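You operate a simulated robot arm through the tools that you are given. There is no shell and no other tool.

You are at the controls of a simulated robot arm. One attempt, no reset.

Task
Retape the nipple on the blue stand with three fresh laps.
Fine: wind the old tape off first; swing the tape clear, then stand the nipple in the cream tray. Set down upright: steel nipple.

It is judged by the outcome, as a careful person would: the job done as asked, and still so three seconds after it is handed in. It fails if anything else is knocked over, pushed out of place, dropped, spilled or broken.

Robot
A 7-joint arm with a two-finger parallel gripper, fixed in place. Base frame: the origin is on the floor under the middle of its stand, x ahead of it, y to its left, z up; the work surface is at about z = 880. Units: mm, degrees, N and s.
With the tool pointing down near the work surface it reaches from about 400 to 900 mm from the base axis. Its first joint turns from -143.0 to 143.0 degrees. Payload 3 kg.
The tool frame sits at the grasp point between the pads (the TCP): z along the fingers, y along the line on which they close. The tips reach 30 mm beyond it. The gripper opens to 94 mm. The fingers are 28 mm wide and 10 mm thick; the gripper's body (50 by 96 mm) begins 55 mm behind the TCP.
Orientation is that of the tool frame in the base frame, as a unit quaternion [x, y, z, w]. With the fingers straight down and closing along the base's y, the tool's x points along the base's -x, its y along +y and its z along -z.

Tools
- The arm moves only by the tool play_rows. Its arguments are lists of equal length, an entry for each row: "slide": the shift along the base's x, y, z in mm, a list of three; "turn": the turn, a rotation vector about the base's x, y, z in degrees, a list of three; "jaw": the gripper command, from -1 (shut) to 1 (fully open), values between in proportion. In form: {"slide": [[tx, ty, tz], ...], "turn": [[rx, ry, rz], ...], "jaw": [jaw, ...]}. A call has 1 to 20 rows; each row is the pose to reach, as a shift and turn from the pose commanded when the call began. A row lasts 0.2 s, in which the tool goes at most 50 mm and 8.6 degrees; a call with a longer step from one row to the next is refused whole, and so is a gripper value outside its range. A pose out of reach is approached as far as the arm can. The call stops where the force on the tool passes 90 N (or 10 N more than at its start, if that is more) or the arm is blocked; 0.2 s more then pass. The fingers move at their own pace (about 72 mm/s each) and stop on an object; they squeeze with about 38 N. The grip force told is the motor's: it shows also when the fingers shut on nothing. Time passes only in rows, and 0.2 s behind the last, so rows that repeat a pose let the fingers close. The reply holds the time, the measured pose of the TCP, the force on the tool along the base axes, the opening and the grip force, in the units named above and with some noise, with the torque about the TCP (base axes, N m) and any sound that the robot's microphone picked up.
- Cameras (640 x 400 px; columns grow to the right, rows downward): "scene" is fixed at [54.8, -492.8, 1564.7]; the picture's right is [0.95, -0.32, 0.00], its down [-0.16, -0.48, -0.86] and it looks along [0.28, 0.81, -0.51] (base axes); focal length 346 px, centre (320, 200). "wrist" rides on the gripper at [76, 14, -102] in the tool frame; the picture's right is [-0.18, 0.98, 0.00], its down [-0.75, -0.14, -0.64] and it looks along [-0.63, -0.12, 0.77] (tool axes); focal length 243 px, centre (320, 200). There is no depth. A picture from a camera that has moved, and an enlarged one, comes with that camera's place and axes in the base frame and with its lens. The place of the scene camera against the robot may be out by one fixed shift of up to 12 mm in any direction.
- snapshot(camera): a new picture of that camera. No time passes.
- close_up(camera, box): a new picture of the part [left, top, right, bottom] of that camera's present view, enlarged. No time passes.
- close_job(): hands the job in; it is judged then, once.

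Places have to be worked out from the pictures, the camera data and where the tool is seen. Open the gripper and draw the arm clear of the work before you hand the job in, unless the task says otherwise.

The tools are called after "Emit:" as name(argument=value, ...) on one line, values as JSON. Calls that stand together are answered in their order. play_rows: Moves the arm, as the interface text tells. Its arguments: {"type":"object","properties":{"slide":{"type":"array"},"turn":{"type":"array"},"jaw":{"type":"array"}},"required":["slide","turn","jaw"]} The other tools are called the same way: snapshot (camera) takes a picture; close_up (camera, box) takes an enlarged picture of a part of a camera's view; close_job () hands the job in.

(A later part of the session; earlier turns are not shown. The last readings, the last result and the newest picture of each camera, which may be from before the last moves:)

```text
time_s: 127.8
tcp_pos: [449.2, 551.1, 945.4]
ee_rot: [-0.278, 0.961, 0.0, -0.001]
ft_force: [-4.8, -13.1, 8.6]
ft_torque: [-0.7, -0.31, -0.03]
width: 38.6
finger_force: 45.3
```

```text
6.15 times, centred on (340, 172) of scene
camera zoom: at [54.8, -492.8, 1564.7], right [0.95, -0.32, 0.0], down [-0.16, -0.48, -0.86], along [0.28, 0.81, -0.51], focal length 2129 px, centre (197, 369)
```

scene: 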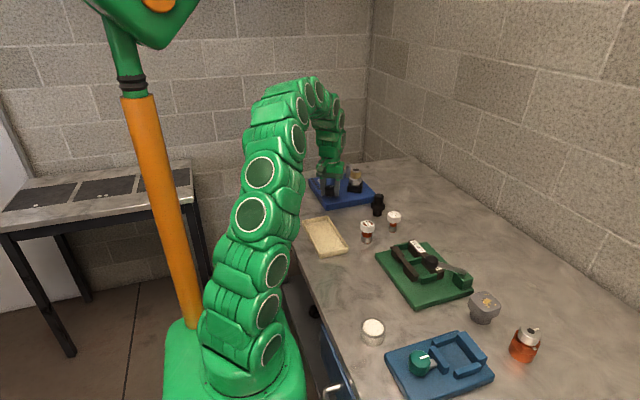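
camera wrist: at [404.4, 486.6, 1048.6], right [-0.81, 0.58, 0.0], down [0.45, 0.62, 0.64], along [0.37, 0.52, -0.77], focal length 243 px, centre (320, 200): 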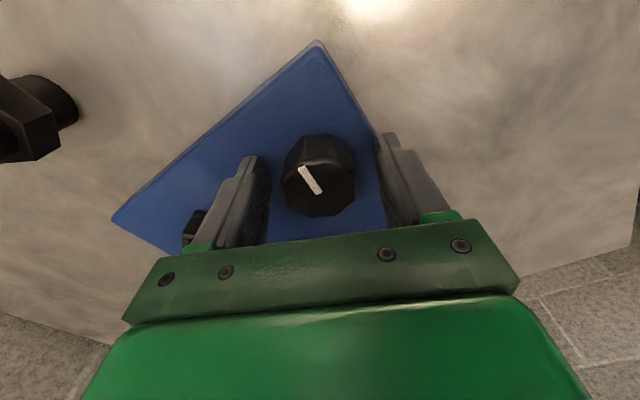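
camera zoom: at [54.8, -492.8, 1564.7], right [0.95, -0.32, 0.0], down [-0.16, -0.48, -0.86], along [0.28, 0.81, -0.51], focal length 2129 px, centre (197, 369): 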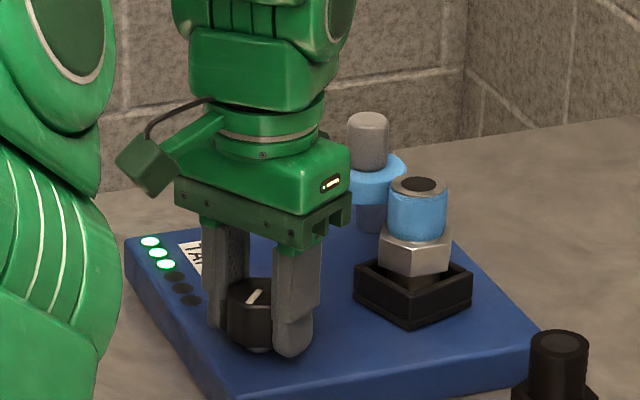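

Third dot just lit at 135°. I'll add a small 4° margin so releasing the knob can't drop it below three, then release and lift.

Emit:
play_rows(slide=[[0, 0, 0], [0, 0, 0], [0, 0, 0], [0, 0, 0]], turn=[[0, 0, -2], [0, 0, -4], [0, 0, -4], [0, 0, -4]], jaw=[-1, -1, -1, -1])

Emit:
play_rows(slide=[[0, 0, 0], [0, 0, 0], [0, 0, 0], [0, 0, 20], [0, 0, 50], [0, 0, 95], [0, 0, 130], [0, 0, 130]], turn=[[0, 0, 0], [0, 0, 0], [0, 0, 0], [0, 0, 0], [0, 0, 0], [0, 0, 0], [0, 0, 0], [0, 0, 0]], jaw=[-0.3, 0, 0.4, 0.4, 0.4, 0.4, 0.4, 0.4])

Emit:
close_up(camera="scene", box=[290, 140, 390, 205])

Emit:
snapshot(camera="wrist")

```text
time_s: 128.8
tcp_pos: [450.1, 548.7, 945.6]
ee_rot: [-0.243, 0.97, 0.001, 0.0]
ft_force: [-2.0, -10.7, 0.0]
ft_torque: [0.35, -1.01, -0.01]
width: 38.4
finger_force: 44.8
```

```text
time_s: 130.6
tcp_pos: [448.5, 550.5, 1076.4]
ee_rot: [-0.243, 0.97, 0.001, 0.0]
ft_force: [-0.7, -0.2, -0.2]
ft_torque: [0.0, -0.02, 0.01]
width: 65.8
finger_force: 0.1
```

```text
6.15 times, centred on (340, 172) of scene
camera zoom: at [54.8, -492.8, 1564.7], right [0.95, -0.32, 0.0], down [-0.16, -0.48, -0.86], along [0.28, 0.81, -0.51], focal length 2129 px, centre (197, 369)
```

zoom: 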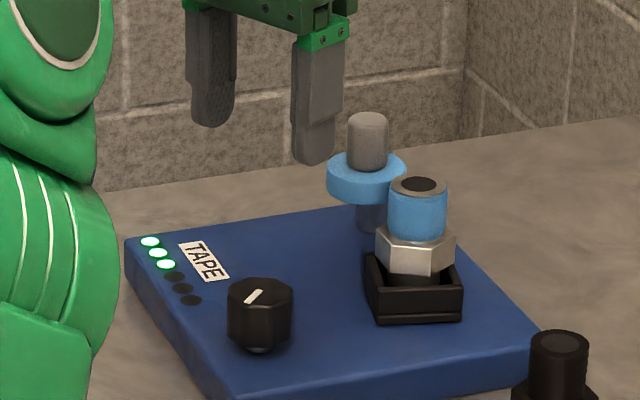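

```text
taken
camera wrist: at [375.4, 526.4, 1179.0], right [-0.3, 0.95, 0.0], down [0.73, 0.23, 0.64], along [0.61, 0.19, -0.77], focal length 243 px, centre (320, 200)
```

wrist: 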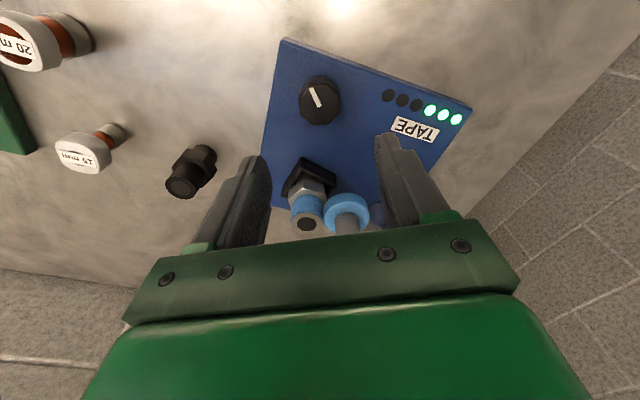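

Three dots are lit and hold after release. Next: swing the tape clear. I'll move above the handle at the same yaw I released it with and check its position.

Emit:
play_rows(slide=[[0, 0, 14], [10, 6, 14], [20, 12, 14], [30, 18, 14], [40, 24, 14], [50, 30, 14], [60, 37, 14], [70, 43, 14], [80, 49, 14], [88, 54, 14], [93, 58, 14], [93, 58, 14], [93, 58, 14]], turn=[[0, 0, 8], [0, 0, 16], [0, 0, 24], [0, 0, 32], [0, 0, 40], [0, 0, 48], [0, 0, 56], [0, 0, 64], [0, 0, 72], [0, 0, 80], [0, 0, 88], [0, 0, 96], [0, 0, 96]], jaw=[0.3, 0.2, 0.15, 0.15, 0.15, 0.15, 0.15, 0.15, 0.15, 0.15, 0.15, 0.15, 0.15])

Emit:
close_up(camera="wrist", box=[240, 30, 420, 180])

```text
time_s: 133.4
tcp_pos: [542.6, 608.5, 1090.4]
ee_rot: [0.884, -0.468, -0.001, 0.001]
ft_force: [0.8, 0.2, 0.0]
ft_torque: [0.02, 0.03, 0.01]
width: 54.2
finger_force: 0.0
```

```text
2.67 times, centred on (330, 105) of wrist
camera zoom: at [573.3, 537.5, 1192.4], right [-0.92, -0.4, 0.0], down [-0.31, 0.7, 0.64], along [-0.26, 0.59, -0.77], focal length 647 px, centre (293, 453)
```

zoom: 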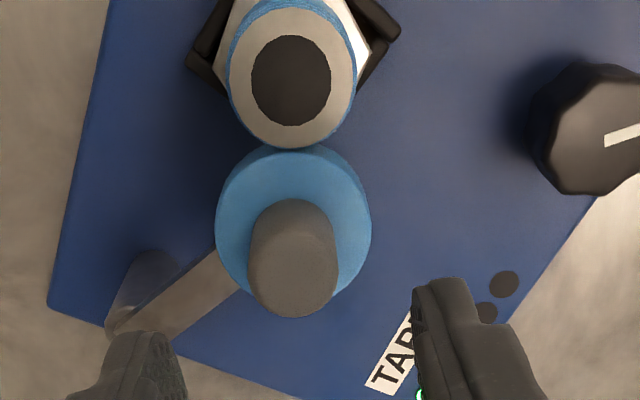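

Handle confirmed at about (542, 609). Descending to z ≈ 1028 and gripping it.

Emit:
play_rows(slide=[[-0.5, 0.5, -15], [-0.5, 0.5, -30], [-0.5, 0.5, -45], [-0.5, 0.5, -55], [-0.5, 0.5, -62], [-0.5, 0.5, -62], [-0.5, 0.5, -62], [-0.5, 0.5, -62], [-0.5, 0.5, -62], [-0.5, 0.5, -62]], turn=[[0, 0, 0], [0, 0, 0], [0, 0, 0], [0, 0, 0], [0, 0, 0], [0, 0, 0], [0, 0, 0], [0, 0, 0], [0, 0, 0], [0, 0, 0]], jaw=[0.15, 0.15, 0.15, 0.15, 0.15, 0.15, -0.3, -1, -1, -1])

Emit:
close_up(camera="wrist", box=[220, 0, 460, 200])

```text
time_s: 135.6
tcp_pos: [542.3, 608.1, 1027.9]
ee_rot: [0.884, -0.468, 0.0, 0.0]
ft_force: [3.3, 2.7, -2.7]
ft_torque: [0.24, -0.07, -0.1]
width: 25.1
finger_force: 44.4
```

```text
2.00 times, centred on (340, 100) of wrist
camera zoom: at [573.3, 537.8, 1130.5], right [-0.92, -0.4, 0.0], down [-0.31, 0.7, 0.64], along [-0.26, 0.59, -0.77], focal length 485 px, centre (280, 400)
```

zoom: 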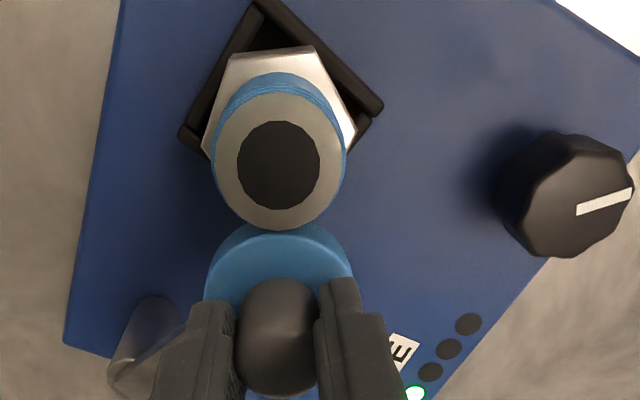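

Gripped with almost no load. Swinging the roll back along the arc, first 24°.

Emit:
play_rows(slide=[[-4.7, 2.6, 0], [-9.2, 5.5, 0], [-13.5, 8.8, 0], [-17.3, 12.2, 0], [-21.0, 16.0, 0], [-24.4, 20.1, 0], [-24.4, 20.1, 0]], turn=[[0, 0, -4], [0, 0, -8], [0, 0, -12], [0, 0, -16], [0, 0, -20], [0, 0, -24], [0, 0, -24]], jaw=[-1, -1, -1, -1, -1, -1, -1])

Emit:
snapshot(camera="wrist")

```text
time_s: 137.2
tcp_pos: [516.9, 628.3, 1028.5]
ee_rot: [0.767, -0.642, 0.001, 0.001]
ft_force: [5.3, -0.8, -1.0]
ft_torque: [-0.28, -0.12, -0.31]
width: 24.9
finger_force: 44.8
```

```text
taken
camera wrist: at [517.1, 551.2, 1130.6], right [-1.0, 0.01, 0.0], down [0.01, 0.77, 0.64], along [0.0, 0.64, -0.77], focal length 243 px, centre (320, 200)
```

wrist: 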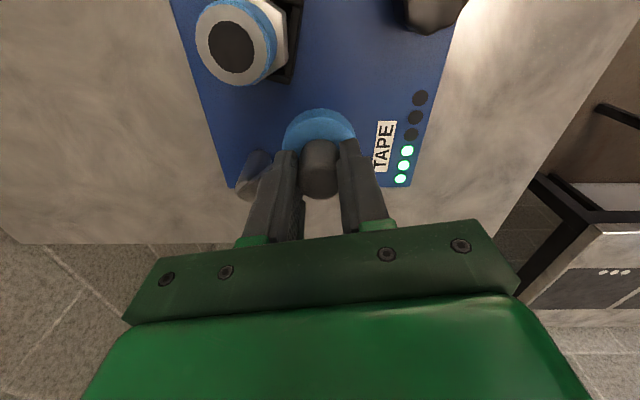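

Smooth, with the three dots still lit. Continuing to the original clear position.

Emit:
play_rows(slide=[[-3.4, 4.3, 0], [-6.4, 8.8, 0], [-9.0, 13.6, 0], [-11.3, 18.5, 0], [-13.2, 23.5, 0], [-14.3, 26.9, 0], [-14.3, 26.9, 0]], turn=[[0, 0, -4], [0, 0, -8], [0, 0, -12], [0, 0, -16], [0, 0, -20], [0, 0, -22.6], [0, 0, -22.6]], jaw=[-1, -1, -1, -1, -1, -1, -1])

Emit:
snapshot(camera="wrist")

```text
time_s: 138.8
tcp_pos: [504.2, 654.9, 1027.6]
ee_rot: [-0.627, 0.779, 0.0, -0.001]
ft_force: [-13.4, -10.2, -0.3]
ft_torque: [-0.06, 0.14, -0.17]
width: 24.8
finger_force: 45.1
```

```text
taken
camera wrist: at [472.9, 584.1, 1130.6], right [-0.92, 0.39, 0.0], down [0.3, 0.71, 0.64], along [0.25, 0.59, -0.77], focal length 243 px, centre (320, 200)
```

wrist: 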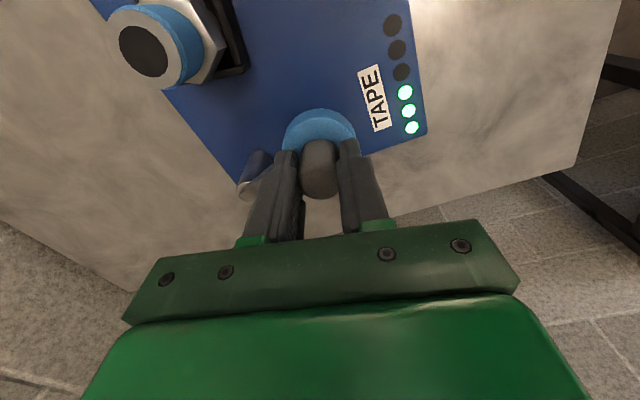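

The roll is back at its original clear spot. I'll open and lift straight off the handle, then move back to look at the nipple from above.

Emit:
play_rows(slide=[[-0.4, -0.3, 0], [-0.4, -0.3, 0], [-0.4, -0.3, 0], [-0.4, -0.3, 15], [-0.4, -0.3, 35], [-0.4, -0.3, 62], [-0.4, -0.3, 62]], turn=[[0, 0, 0], [0, 0, 0], [0, 0, 0], [0, 0, 0], [0, 0, 0], [0, 0, 0], [0, 0, 0]], jaw=[-0.3, 0, 0.2, 0.2, 0.2, 0.2, 0.2])

Emit:
snapshot(camera="wrist")

Emit:
close_up(camera="wrist", box=[120, 0, 340, 160])

```text
time_s: 140.4
tcp_pos: [504.5, 653.9, 1090.5]
ee_rot: [-0.626, 0.78, 0.0, -0.001]
ft_force: [-0.5, -0.7, 0.2]
ft_torque: [-0.03, 0.0, -0.01]
width: 56.3
finger_force: 0.1
```

```text
taken
camera wrist: at [473.1, 583.7, 1192.7], right [-0.92, 0.39, 0.0], down [0.3, 0.71, 0.64], along [0.25, 0.59, -0.77], focal length 243 px, centre (320, 200)
```

wrist: 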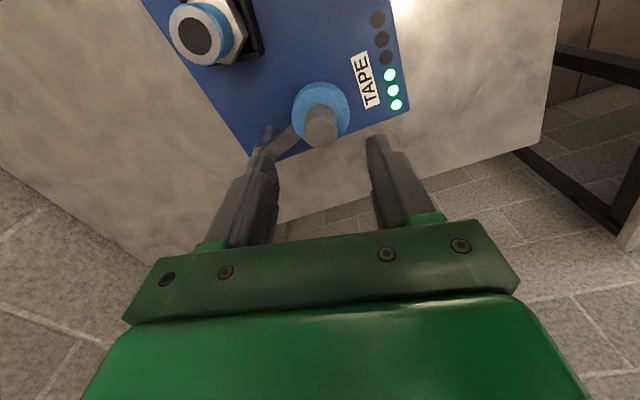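

```text
2.50 times, centred on (230, 80) of wrist
camera zoom: at [473.1, 583.7, 1192.7], right [-0.92, 0.39, 0.0], down [0.3, 0.71, 0.64], along [0.25, 0.59, -0.77], focal length 606 px, centre (545, 500)
```

zoom: 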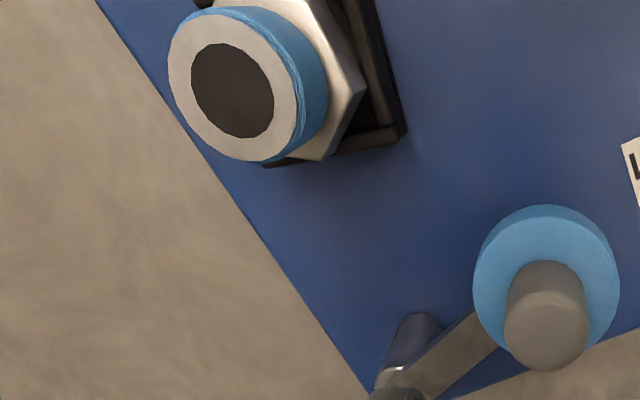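

Tape is clear with three dots lit. Now I'll move over the nipple to read its hex orientation, open wide.

Emit:
play_rows(slide=[[9, -14, 0], [18, -28, 0], [27, -42, 0], [36, -56, 0], [45, -70, 0], [54.8, -83.9, 0], [54.8, -83.9, 0]], turn=[[0, 0, -8], [0, 0, -16], [0, 0, -24], [0, 0, -32], [0, 0, -40], [0, 0, -48], [0, 0, -48]], jaw=[0.6, 1, 1, 1, 1, 1, 1])

Emit:
snapshot(camera="wrist")

Emit:
close_up(camera="wrist", box=[260, 60, 400, 180])

Emit:
close_up(camera="scene", box=[340, 162, 380, 192])

```text
time_s: 142.0
tcp_pos: [558.6, 571.5, 1089.6]
ee_rot: [-0.255, 0.967, 0.001, -0.001]
ft_force: [-0.6, -0.2, -0.6]
ft_torque: [0.0, 0.01, 0.0]
width: 94.0
finger_force: 0.0
```

```text
taken
camera wrist: at [484.5, 546.0, 1192.2], right [-0.32, 0.95, 0.0], down [0.73, 0.25, 0.64], along [0.61, 0.21, -0.77], focal length 243 px, centre (320, 200)
```

wrist: 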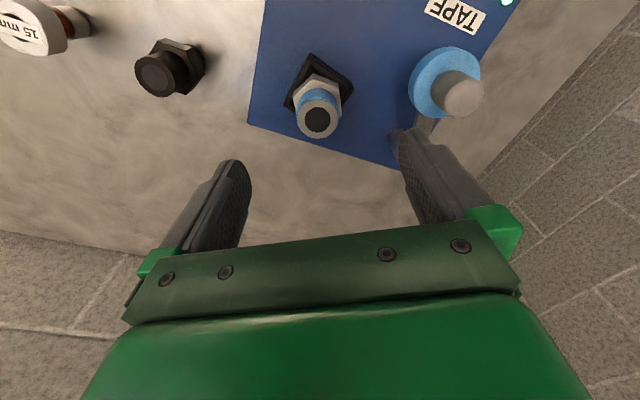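

```text
3.33 times, centred on (330, 120) of wrist
camera zoom: at [484.5, 546.0, 1192.2], right [-0.32, 0.95, 0.0], down [0.73, 0.25, 0.64], along [0.61, 0.21, -0.77], focal length 809 px, centre (287, 467)
```

zoom: 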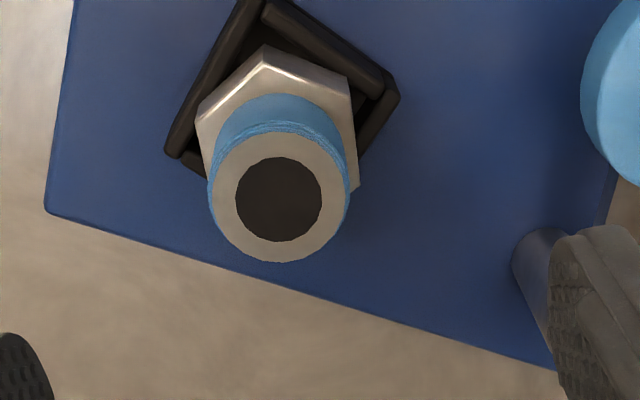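

```text
13.33 times, centred on (360, 177) of scene
camera zoom: at [54.8, -492.8, 1564.7], right [0.95, -0.32, 0.0], down [-0.16, -0.48, -0.86], along [0.28, 0.81, -0.51], focal length 4612 px, centre (-213, 507)
```

zoom: 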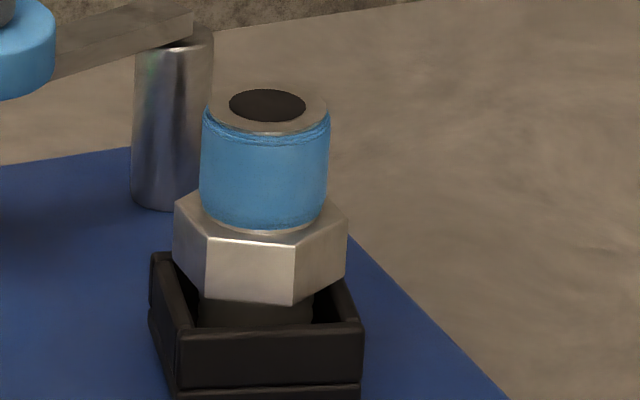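

Hex flats face azimuth 0/60/120°, so closing along azimuth ≈120° (the present yaw, 29.5°) fits two flats. Nipple axis ≈ (558.7, 569.8). I'll part-close to ~70 mm and come down to z 1010 first to check centring.

Emit:
play_rows(slide=[[0, -0.8, -20], [0, -0.8, -40], [0, -0.8, -60], [0, -0.8, -75], [0, -0.8, -80], [0, -0.8, -80]], turn=[[0, 0, 0], [0, 0, 0], [0, 0, 0], [0, 0, 0], [0, 0, 0], [0, 0, 0]], jaw=[0.5, 0.5, 0.5, 0.5, 0.5, 0.5])

Emit:
close_up(camera="wrist", box=[200, 90, 440, 250])

Emit:
close_up(camera="scene", box=[310, 140, 390, 200])

```text
time_s: 143.4
tcp_pos: [557.9, 569.7, 1009.4]
ee_rot: [-0.256, 0.967, 0.001, -0.001]
ft_force: [0.1, 0.1, -0.5]
ft_torque: [0.0, 0.0, -0.03]
width: 70.2
finger_force: 0.1
```

```text
2.50 times, centred on (320, 170) of wrist
camera zoom: at [485.0, 544.7, 1112.2], right [-0.33, 0.95, 0.0], down [0.73, 0.25, 0.64], along [0.61, 0.21, -0.77], focal length 606 px, centre (320, 275)
```

zoom: 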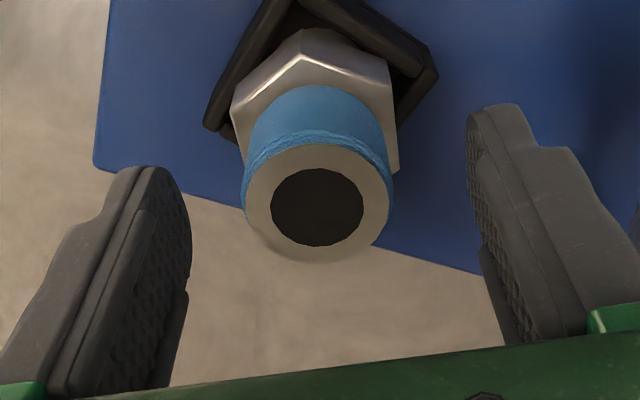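

```text
6.67 times, centred on (350, 170) of scene
camera zoom: at [54.8, -492.8, 1564.7], right [0.95, -0.32, 0.0], down [-0.16, -0.48, -0.86], along [0.28, 0.81, -0.51], focal length 2306 px, centre (120, 400)
```

zoom: 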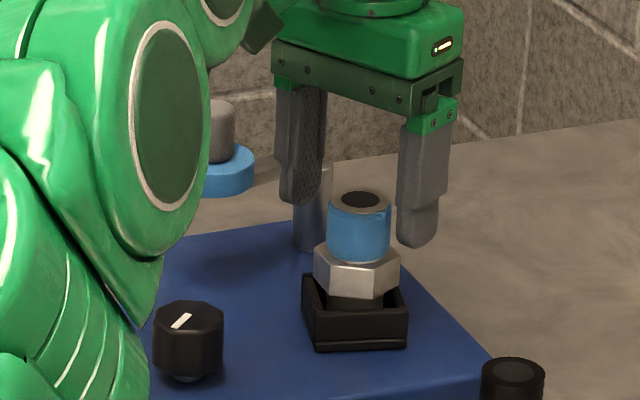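

Nipple axis reads (559.4, 569.7); shifting +1 mm in x and lowering to z ≈ 965 (tips ≈ 935, on the hex and above the socket rim).

Emit:
play_rows(slide=[[1, 0, -12], [1, 0, -24], [1, 0, -34], [1, 0, -40], [1, 0, -44], [1, 0, -44]], turn=[[0, 0, 0], [0, 0, 0], [0, 0, 0], [0, 0, 0], [0, 0, 0], [0, 0, 0]], jaw=[0.5, 0.5, 0.5, 0.5, 0.5, 0.5])

Emit:
close_up(camera="scene", box=[330, 155, 390, 200])

Emit:
close_up(camera="wrist", box=[200, 90, 440, 250])

```text
time_s: 144.8
tcp_pos: [559.9, 571.0, 966.7]
ee_rot: [-0.255, 0.967, 0.0, -0.001]
ft_force: [-2.0, -0.9, 5.8]
ft_torque: [-0.23, -0.09, -0.03]
width: 70.5
finger_force: 0.1
```

```text
8.89 times, centred on (360, 178) of scene
camera zoom: at [54.8, -492.8, 1564.7], right [0.95, -0.32, 0.0], down [-0.16, -0.48, -0.86], along [0.28, 0.81, -0.51], focal length 3075 px, centre (-36, 400)
```

zoom: 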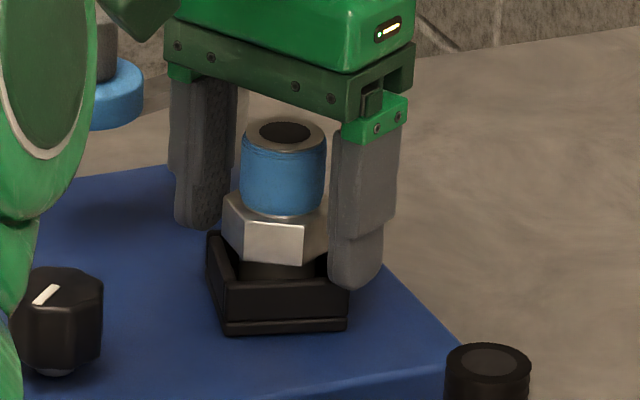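

```text
2.50 times, centred on (320, 170) of wrist
camera zoom: at [485.8, 544.9, 1068.6], right [-0.33, 0.95, 0.0], down [0.73, 0.25, 0.64], along [0.61, 0.21, -0.77], focal length 606 px, centre (320, 275)
```

zoom: 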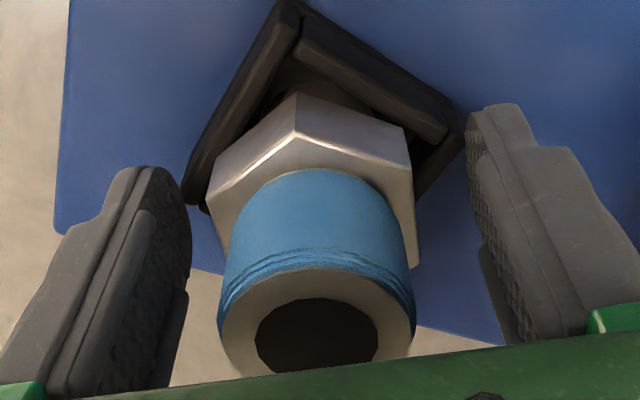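

A slight upward force (≈6 N) suggests a fingertip is touching the socket rim, so I'll raise 3.5 mm, confirm it's free, then close on the hex.

Emit:
play_rows(slide=[[0, 0, 2], [0, 0, 3.5], [0, 0, 3.5]], turn=[[0, 0, 0], [0, 0, 0], [0, 0, 0]], jaw=[0.5, 0.5, 0.5])

Emit:
play_rows(slide=[[0, 0, 0], [0, 0, 0], [0, 0, 0], [0, 0, 0], [0, 0, 0]], turn=[[0, 0, 0], [0, 0, 0], [0, 0, 0], [0, 0, 0], [0, 0, 0]], jaw=[0.2, -0.1, -1, -1, -1])

Emit:
close_up(camera="scene", box=[330, 155, 390, 200])

Emit:
close_up(camera="wrist", box=[200, 90, 440, 250])

```text
time_s: 145.6
tcp_pos: [559.2, 570.1, 969.9]
ee_rot: [-0.256, 0.967, 0.001, 0.0]
ft_force: [0.4, -0.8, 0.6]
ft_torque: [-0.01, -0.01, -0.03]
width: 70.8
finger_force: 0.0
```

```text
time_s: 146.8
tcp_pos: [559.0, 570.0, 969.6]
ee_rot: [-0.256, 0.967, 0.001, -0.001]
ft_force: [1.1, 0.3, -0.1]
ft_torque: [-0.02, -0.05, 0.0]
width: 42.9
finger_force: 38.6
```

```text
8.89 times, centred on (360, 178) of scene
camera zoom: at [54.8, -492.8, 1564.7], right [0.95, -0.32, 0.0], down [-0.16, -0.48, -0.86], along [0.28, 0.81, -0.51], focal length 3075 px, centre (-36, 400)
```

zoom: 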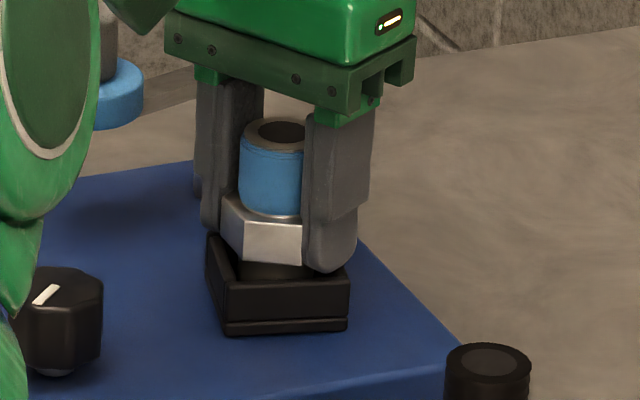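

```text
2.50 times, centred on (320, 170) of wrist
camera zoom: at [485.9, 544.8, 1071.8], right [-0.33, 0.95, 0.0], down [0.73, 0.25, 0.64], along [0.61, 0.21, -0.77], focal length 606 px, centre (320, 275)
```

zoom: 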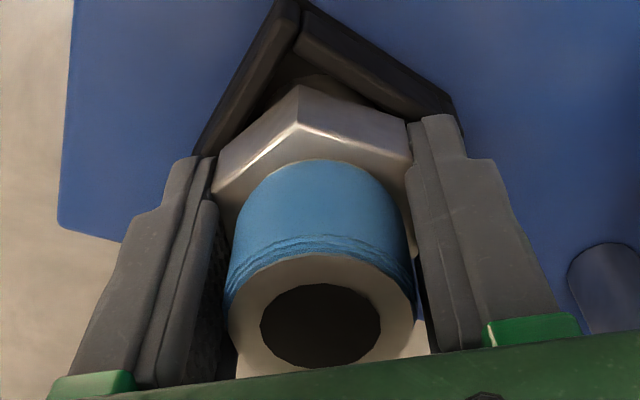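

Clean grip on the hex flats (42.9 mm), tape untouched. Lifting straight up, slowly at first.

Emit:
play_rows(slide=[[0, 0, 4], [0, 0, 9], [0, 0, 15], [0, 0, 22], [0, 0, 30], [0, 0, 42], [0, 0, 56], [0, 0, 75], [0, 0, 95], [0, 0, 110], [0, 0, 110]], turn=[[0, 0, 0], [0, 0, 0], [0, 0, 0], [0, 0, 0], [0, 0, 0], [0, 0, 0], [0, 0, 0], [0, 0, 0], [0, 0, 0], [0, 0, 0], [0, 0, 0]], jaw=[-1, -1, -1, -1, -1, -1, -1, -1, -1, -1, -1])

Emit:
close_up(camera="scene", box=[300, 120, 400, 200])

Emit:
snapshot(camera="wrist")

```text
time_s: 149.2
tcp_pos: [559.7, 569.9, 1079.5]
ee_rot: [-0.255, 0.967, 0.0, 0.0]
ft_force: [0.1, 0.2, -1.9]
ft_torque: [0.02, -0.01, 0.01]
width: 42.7
finger_force: 38.0
```

```text
5.00 times, centred on (350, 160) of scene
camera zoom: at [54.8, -492.8, 1564.7], right [0.95, -0.32, 0.0], down [-0.16, -0.48, -0.86], along [0.28, 0.81, -0.51], focal length 1730 px, centre (170, 400)
```

zoom: 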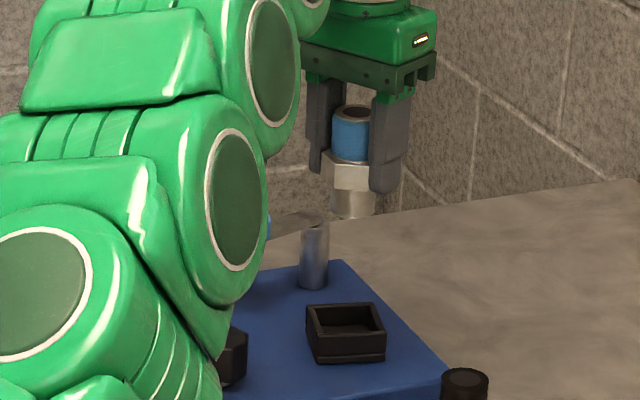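

```text
taken
camera wrist: at [486.0, 544.4, 1181.3], right [-0.33, 0.95, 0.0], down [0.73, 0.25, 0.64], along [0.61, 0.21, -0.77], focal length 243 px, centre (320, 200)
```

wrist: 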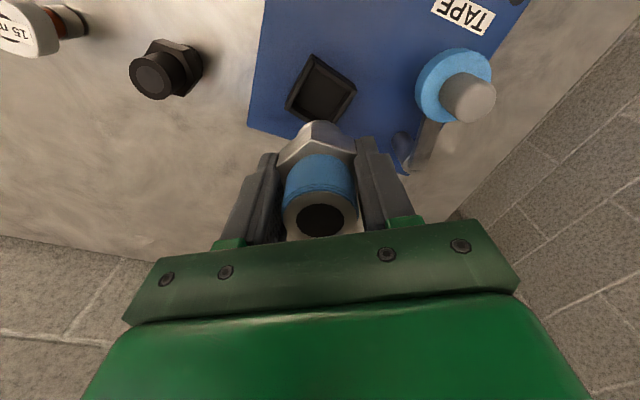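

The nipple is held upright and the socket is empty; its lower end is ≈57 mm below the TCP. I'll carry it at this height over toward the cream tray near (355, 355).

Emit:
play_rows(slide=[[0, 0, 10], [-15, -16, 10], [-38, -40, 10], [-64, -67, 10], [-90, -94, 10], [-116, -121, 10], [-142, -148, 10], [-166, -174, 10], [-186, -196, 10], [-198, -208, 10], [-205, -215, 10], [-205, -215, 10]], turn=[[0, 0, 0], [0, 0, 0], [0, 0, 0], [0, 0, 0], [0, 0, 0], [0, 0, 0], [0, 0, 0], [0, 0, 0], [0, 0, 0], [0, 0, 0], [0, 0, 0], [0, 0, 0]], jaw=[-1, -1, -1, -1, -1, -1, -1, -1, -1, -1, -1, -1])

Emit:
snapshot(camera="wrist")

Emit:
snapshot(camera="scene")

```text
time_s: 151.8
tcp_pos: [355.2, 355.6, 1089.7]
ee_rot: [-0.255, 0.967, 0.001, -0.001]
ft_force: [0.6, -0.8, -1.8]
ft_torque: [-0.01, 0.0, -0.02]
width: 42.8
finger_force: 37.7
```

```text
taken
camera wrist: at [280.8, 329.9, 1192.5], right [-0.33, 0.95, 0.0], down [0.73, 0.25, 0.64], along [0.61, 0.21, -0.77], focal length 243 px, centre (320, 200)
```

wrist: 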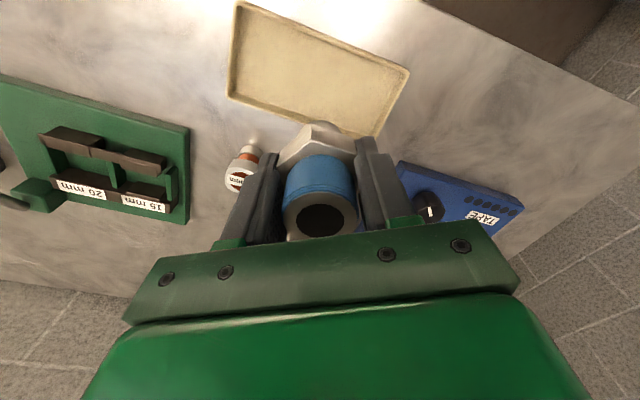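

```text
taken
```

scene: 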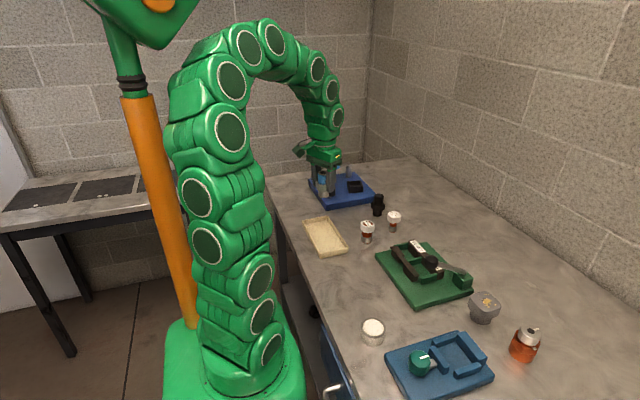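

The tray spans about x 307–398, y 260–438, so I'll aim for (352, 350) and lower to z ≈ 960, where the nipple's foot is still ≈15–20 mm above the floor of the tray.

Emit:
play_rows(slide=[[-3, -5.5, -25], [-3, -5.5, -50], [-3, -5.5, -75], [-3, -5.5, -100], [-3, -5.5, -118], [-3, -5.5, -129], [-3, -5.5, -129]], turn=[[0, 0, 0], [0, 0, 0], [0, 0, 0], [0, 0, 0], [0, 0, 0], [0, 0, 0], [0, 0, 0]], jaw=[-1, -1, -1, -1, -1, -1, -1])

Emit:
close_up(camera="scene", box=[285, 180, 385, 260])

Emit:
snapshot(camera="wrist")

```text
time_s: 153.4
tcp_pos: [351.1, 351.3, 961.3]
ee_rot: [-0.256, 0.967, 0.0, -0.001]
ft_force: [-0.3, -0.6, -1.3]
ft_torque: [-0.02, 0.02, 0.0]
width: 42.6
finger_force: 37.9
```

```text
5.00 times, centred on (335, 220) of scene
camera zoom: at [54.8, -492.8, 1564.7], right [0.95, -0.32, 0.0], down [-0.16, -0.48, -0.86], along [0.28, 0.81, -0.51], focal length 1730 px, centre (245, 100)
```

zoom: 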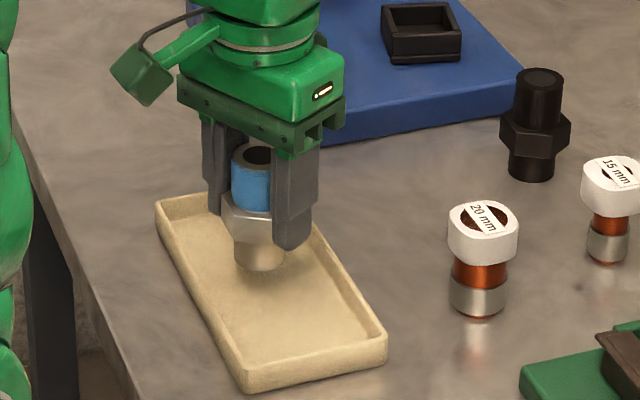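

```text
taken
camera wrist: at [277.7, 325.3, 1062.9], right [-0.33, 0.95, 0.0], down [0.73, 0.25, 0.64], along [0.61, 0.21, -0.77], focal length 243 px, centre (320, 200)
```

wrist: 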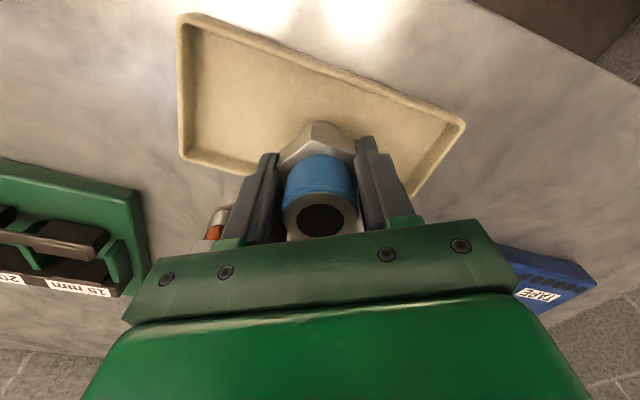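

Well over the tray's middle. Lowering in small steps and watching Fz for touchdown.

Emit:
play_rows(slide=[[0, 0, -4], [0, 0, -8], [0, 0, -11], [0, 0, -11]], turn=[[0, 0, 0], [0, 0, 0], [0, 0, 0], [0, 0, 0]], jaw=[-1, -1, -1, -1])

Emit:
close_up(camera="scene", box=[310, 195, 360, 245])

```text
time_s: 154.4
tcp_pos: [351.2, 350.6, 949.1]
ee_rot: [-0.255, 0.967, 0.001, 0.0]
ft_force: [0.0, 0.4, -2.4]
ft_torque: [0.02, -0.01, 0.01]
width: 42.8
finger_force: 37.7
```

```text
8.00 times, centred on (335, 220) of scene
camera zoom: at [54.8, -492.8, 1564.7], right [0.95, -0.32, 0.0], down [-0.16, -0.48, -0.86], along [0.28, 0.81, -0.51], focal length 2767 px, centre (200, 40)
```

zoom: 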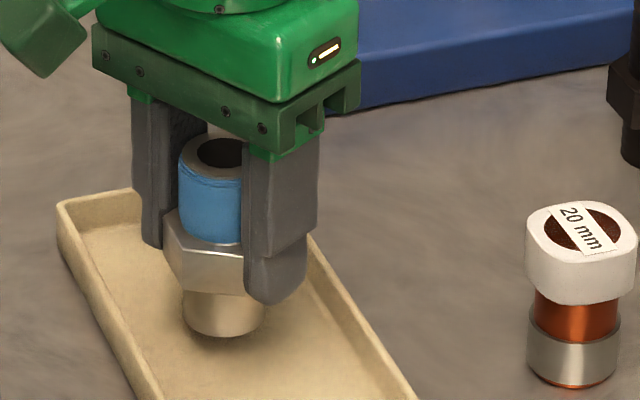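

A few millimetres to go. Two more small steps.

Emit:
play_rows(slide=[[0, 0, -1.5], [0, 0, -3], [0, 0, -3]], turn=[[0, 0, 0], [0, 0, 0], [0, 0, 0]], jaw=[-1, -1, -1])

Emit:
play_rows(slide=[[0, 0, -1], [0, 0, -2], [0, 0, -2]], turn=[[0, 0, 0], [0, 0, 0], [0, 0, 0]], jaw=[-1, -1, -1])

Emit:
close_up(camera="scene", box=[310, 195, 360, 245])

```text
time_s: 155.2
tcp_pos: [350.3, 349.5, 945.8]
ee_rot: [-0.254, 0.967, 0.001, -0.001]
ft_force: [-0.2, -0.3, -3.2]
ft_torque: [-0.01, 0.06, 0.03]
width: 42.8
finger_force: 37.8
```

```text
time_s: 156.0
tcp_pos: [351.0, 350.4, 943.6]
ee_rot: [-0.256, 0.967, 0.001, 0.001]
ft_force: [0.1, 0.2, -2.9]
ft_torque: [0.01, 0.0, -0.02]
width: 43.0
finger_force: 37.6
```

```text
8.00 times, centred on (335, 220) of scene
camera zoom: at [54.8, -492.8, 1564.7], right [0.95, -0.32, 0.0], down [-0.16, -0.48, -0.86], along [0.28, 0.81, -0.51], focal length 2767 px, centre (200, 40)
```

zoom: 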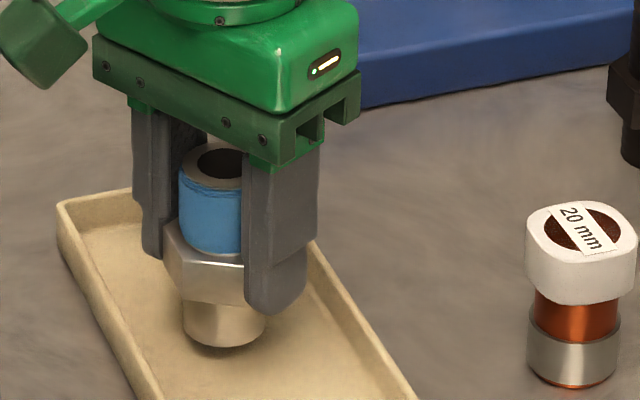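

Still carrying the full weight (Fz ≈ −3 N), so not down yet. Stepping 1.5 mm at a time.

Emit:
play_rows(slide=[[0, 0, -1], [0, 0, -1.5], [0, 0, -1.5]], turn=[[0, 0, 0], [0, 0, 0], [0, 0, 0]], jaw=[-1, -1, -1])

Emit:
play_rows(slide=[[0, 0, -1], [0, 0, -1.5], [0, 0, -1.5]], turn=[[0, 0, 0], [0, 0, 0], [0, 0, 0]], jaw=[-1, -1, -1])

```text
time_s: 156.8
tcp_pos: [351.1, 350.4, 942.2]
ee_rot: [-0.256, 0.967, 0.001, -0.001]
ft_force: [0.0, -0.6, -2.4]
ft_torque: [0.01, -0.02, 0.02]
width: 42.8
finger_force: 38.1
```

```text
time_s: 157.6
tcp_pos: [350.8, 349.7, 941.0]
ee_rot: [-0.256, 0.967, 0.0, 0.001]
ft_force: [0.4, -1.2, -2.7]
ft_torque: [0.02, 0.03, 0.02]
width: 42.5
finger_force: 37.8
```

Emit:
close_up(camera="scene", box=[320, 220, 350, 245])

Emit:
play_rows(slide=[[0, 0, -1], [0, 0, -1.5], [0, 0, -1.5]], turn=[[0, 0, 0], [0, 0, 0], [0, 0, 0]], jaw=[-1, -1, -1])

Emit:
close_up(camera="scene", box=[320, 220, 350, 245])

```text
16.00 times, centred on (335, 232) of scene
camera zoom: at [54.8, -492.8, 1564.7], right [0.95, -0.32, 0.0], down [-0.16, -0.48, -0.86], along [0.28, 0.81, -0.51], focal length 5535 px, centre (80, -320)
```

zoom: 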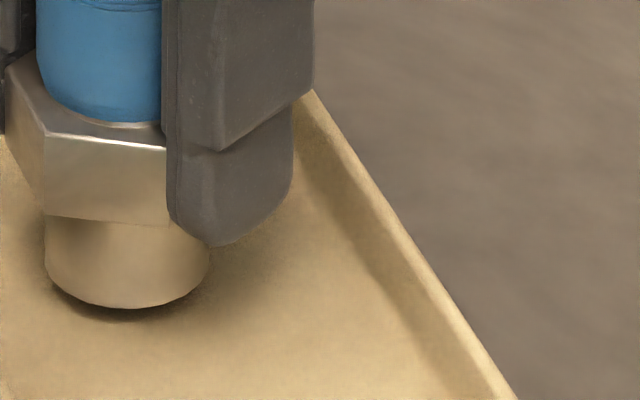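

```text
time_s: 158.4
tcp_pos: [351.1, 350.5, 940.3]
ee_rot: [-0.255, 0.967, 0.001, -0.001]
ft_force: [-0.5, -0.4, -2.6]
ft_torque: [0.02, -0.02, 0.03]
width: 42.9
finger_force: 37.9
```

```text
16.00 times, centred on (335, 232) of scene
camera zoom: at [54.8, -492.8, 1564.7], right [0.95, -0.32, 0.0], down [-0.16, -0.48, -0.86], along [0.28, 0.81, -0.51], focal length 5535 px, centre (80, -320)
```

zoom: 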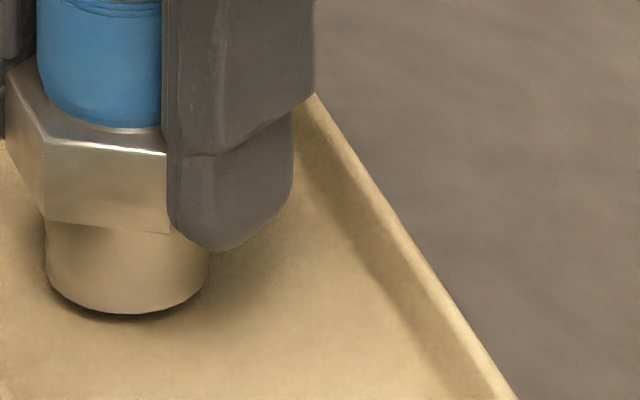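

The contact shadow has nearly closed (≈1–2 mm left). Two more 1 mm steps.

Emit:
play_rows(slide=[[0, 0, -0.6], [0, 0, -1.2], [0, 0, -1.2]], turn=[[0, 0, 0], [0, 0, 0], [0, 0, 0]], jaw=[-1, -1, -1])

Emit:
play_rows(slide=[[0, 0, -0.5], [0, 0, -1], [0, 0, -1]], turn=[[0, 0, 0], [0, 0, 0], [0, 0, 0]], jaw=[-1, -1, -1])

Emit:
close_up(camera="scene", box=[320, 220, 350, 245])

```text
time_s: 159.2
tcp_pos: [351.9, 349.7, 938.6]
ee_rot: [-0.256, 0.967, 0.001, 0.0]
ft_force: [-0.4, -0.2, -1.8]
ft_torque: [-0.02, -0.01, 0.01]
width: 42.8
finger_force: 37.8
```

```text
time_s: 160.0
tcp_pos: [350.6, 351.0, 936.7]
ee_rot: [-0.255, 0.967, 0.001, -0.001]
ft_force: [0.4, -0.1, -2.7]
ft_torque: [0.01, -0.01, -0.02]
width: 42.9
finger_force: 38.1
```

```text
16.00 times, centred on (335, 232) of scene
camera zoom: at [54.8, -492.8, 1564.7], right [0.95, -0.32, 0.0], down [-0.16, -0.48, -0.86], along [0.28, 0.81, -0.51], focal length 5535 px, centre (80, -320)
```

zoom: 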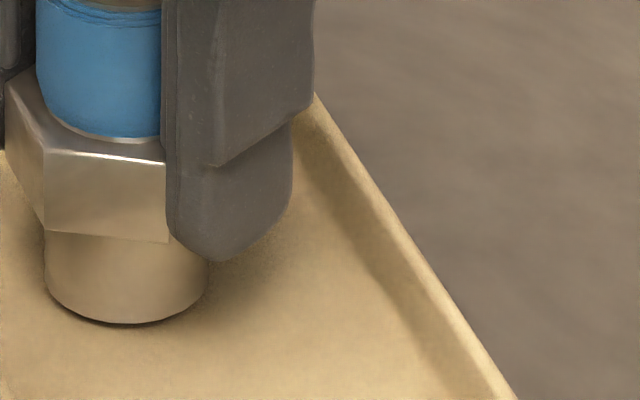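

Almost closed now; one more millimetre steps.

Emit:
play_rows(slide=[[0, 0, -0.5], [0, 0, -1], [0, 0, -1]], turn=[[0, 0, 0], [0, 0, 0], [0, 0, 0]], jaw=[-1, -1, -1])

Emit:
close_up(camera="scene", box=[320, 220, 350, 245])

```text
time_s: 160.8
tcp_pos: [350.6, 349.4, 936.4]
ee_rot: [-0.256, 0.967, 0.001, -0.002]
ft_force: [-0.2, 0.6, -2.0]
ft_torque: [0.0, -0.01, 0.0]
width: 42.8
finger_force: 38.0
```

```text
16.00 times, centred on (335, 232) of scene
camera zoom: at [54.8, -492.8, 1564.7], right [0.95, -0.32, 0.0], down [-0.16, -0.48, -0.86], along [0.28, 0.81, -0.51], focal length 5535 px, centre (80, -320)
```

zoom: 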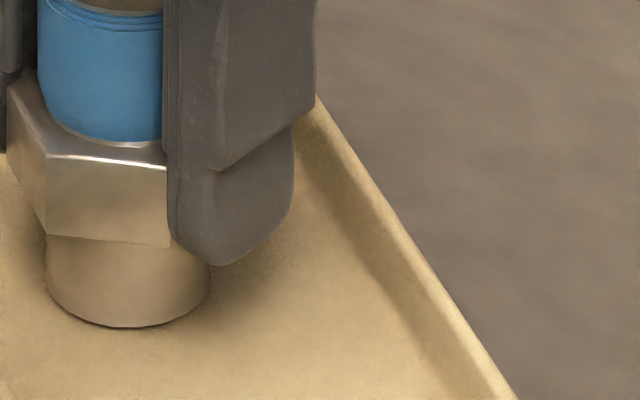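

Looks in contact or within half a millimetre; one last small step to feel it.

Emit:
play_rows(slide=[[0, 0, -0.4], [0, 0, -0.8], [0, 0, -0.8]], turn=[[0, 0, 0], [0, 0, 0], [0, 0, 0]], jaw=[-1, -1, -1])

Emit:
play_rows(slide=[[0, 0, -0.4], [0, 0, -0.8], [0, 0, -0.8]], turn=[[0, 0, 0], [0, 0, 0], [0, 0, 0]], jaw=[-1, -1, -1])

```text
time_s: 161.6
tcp_pos: [351.0, 349.9, 936.3]
ee_rot: [-0.256, 0.967, 0.0, -0.002]
ft_force: [0.0, -0.6, -2.3]
ft_torque: [0.01, 0.02, -0.01]
width: 42.7
finger_force: 38.0
```

```text
time_s: 162.4
tcp_pos: [351.0, 349.7, 934.4]
ee_rot: [-0.256, 0.967, 0.001, 0.0]
ft_force: [1.0, 0.0, 6.2]
ft_torque: [-0.14, -0.08, 0.02]
width: 42.8
finger_force: 38.2
```

Touchdown (Fz now +6 N). Opening the jaws gently, then checking that it stands before lifting.

Emit:
play_rows(slide=[[0, 0, 0.3], [0, 0, 0.3], [0, 0, 0.3], [0, 0, 0.3], [0, 0, 0.3]], turn=[[0, 0, 0], [0, 0, 0], [0, 0, 0], [0, 0, 0], [0, 0, 0]], jaw=[-0.05, 0.05, 0.2, 0.3, 0.3])

Emit:
close_up(camera="scene", box=[310, 195, 360, 245])

Emit:
close_up(camera="wrist", box=[200, 90, 440, 250])

```text
time_s: 163.6
tcp_pos: [350.7, 349.8, 936.5]
ee_rot: [-0.256, 0.967, 0.001, 0.0]
ft_force: [-0.9, -0.8, -0.5]
ft_torque: [-0.02, 0.0, 0.01]
width: 61.2
finger_force: 0.1
```

```text
8.00 times, centred on (335, 220) of scene
camera zoom: at [54.8, -492.8, 1564.7], right [0.95, -0.32, 0.0], down [-0.16, -0.48, -0.86], along [0.28, 0.81, -0.51], focal length 2767 px, centre (200, 40)
```

zoom: 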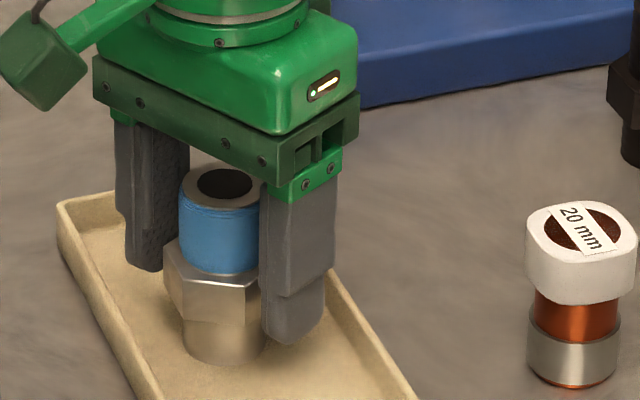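

```text
2.50 times, centred on (320, 170) of wrist
camera zoom: at [277.6, 324.6, 1038.0], right [-0.33, 0.95, 0.0], down [0.73, 0.25, 0.64], along [0.61, 0.21, -0.77], focal length 606 px, centre (320, 275)
```

zoom: 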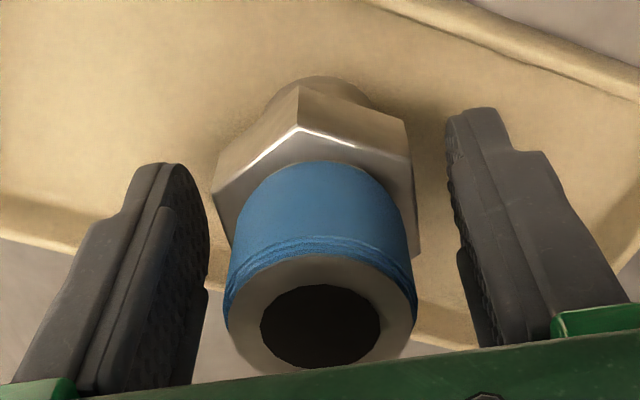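

It stands upright on its own with clearance on both sides. Lifting straight up, slowly while the fingers are alongside it.

Emit:
play_rows(slide=[[0, 0, 8], [0, 0, 18], [0, 0, 30], [0, 0, 45], [0, 0, 62], [0, 0, 85], [0, 0, 115], [0, 0, 150], [0, 0, 190], [0, 0, 220], [0, 0, 220]], turn=[[0, 0, 0], [0, 0, 0], [0, 0, 0], [0, 0, 0], [0, 0, 0], [0, 0, 0], [0, 0, 0], [0, 0, 0], [0, 0, 0], [0, 0, 0], [0, 0, 0]], jaw=[0.3, 0.3, 0.3, 0.3, 0.3, 0.3, 0.5, 0.8, 1, 1, 1])

Emit:
close_up(camera="scene", box=[285, 140, 425, 265])

Emit:
snapshot(camera="scene")

Emit:
snapshot(camera="wrist")

```text
time_s: 166.0
tcp_pos: [351.9, 351.8, 1156.6]
ee_rot: [-0.256, 0.967, 0.002, 0.0]
ft_force: [0.4, 0.4, 0.9]
ft_torque: [0.0, 0.0, 0.01]
width: 94.0
finger_force: 0.0
```

```text
3.20 times, centred on (355, 202) of scene
camera zoom: at [54.8, -492.8, 1564.7], right [0.95, -0.32, 0.0], down [-0.16, -0.48, -0.86], along [0.28, 0.81, -0.51], focal length 1107 px, centre (208, 192)
```

zoom: 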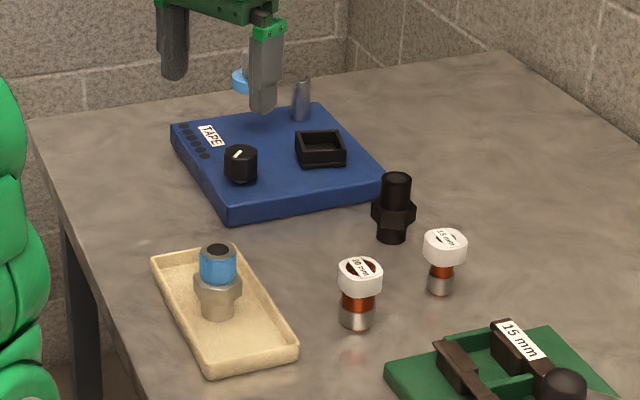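

```text
taken
```

scene: 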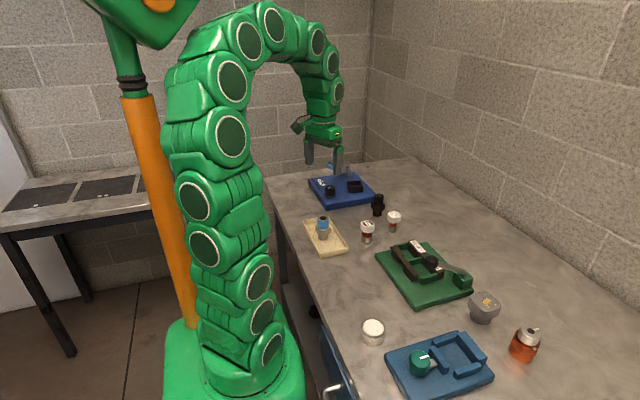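

```text
taken
camera wrist: at [277.5, 325.8, 1258.7], right [-0.33, 0.95, 0.0], down [0.73, 0.25, 0.64], along [0.61, 0.21, -0.77], focal length 243 px, centre (320, 200)
```

wrist: 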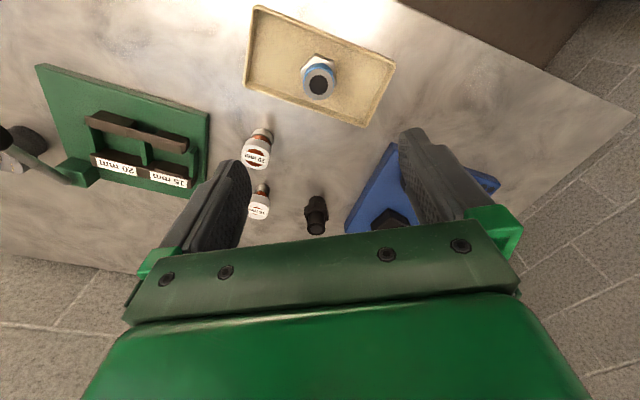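

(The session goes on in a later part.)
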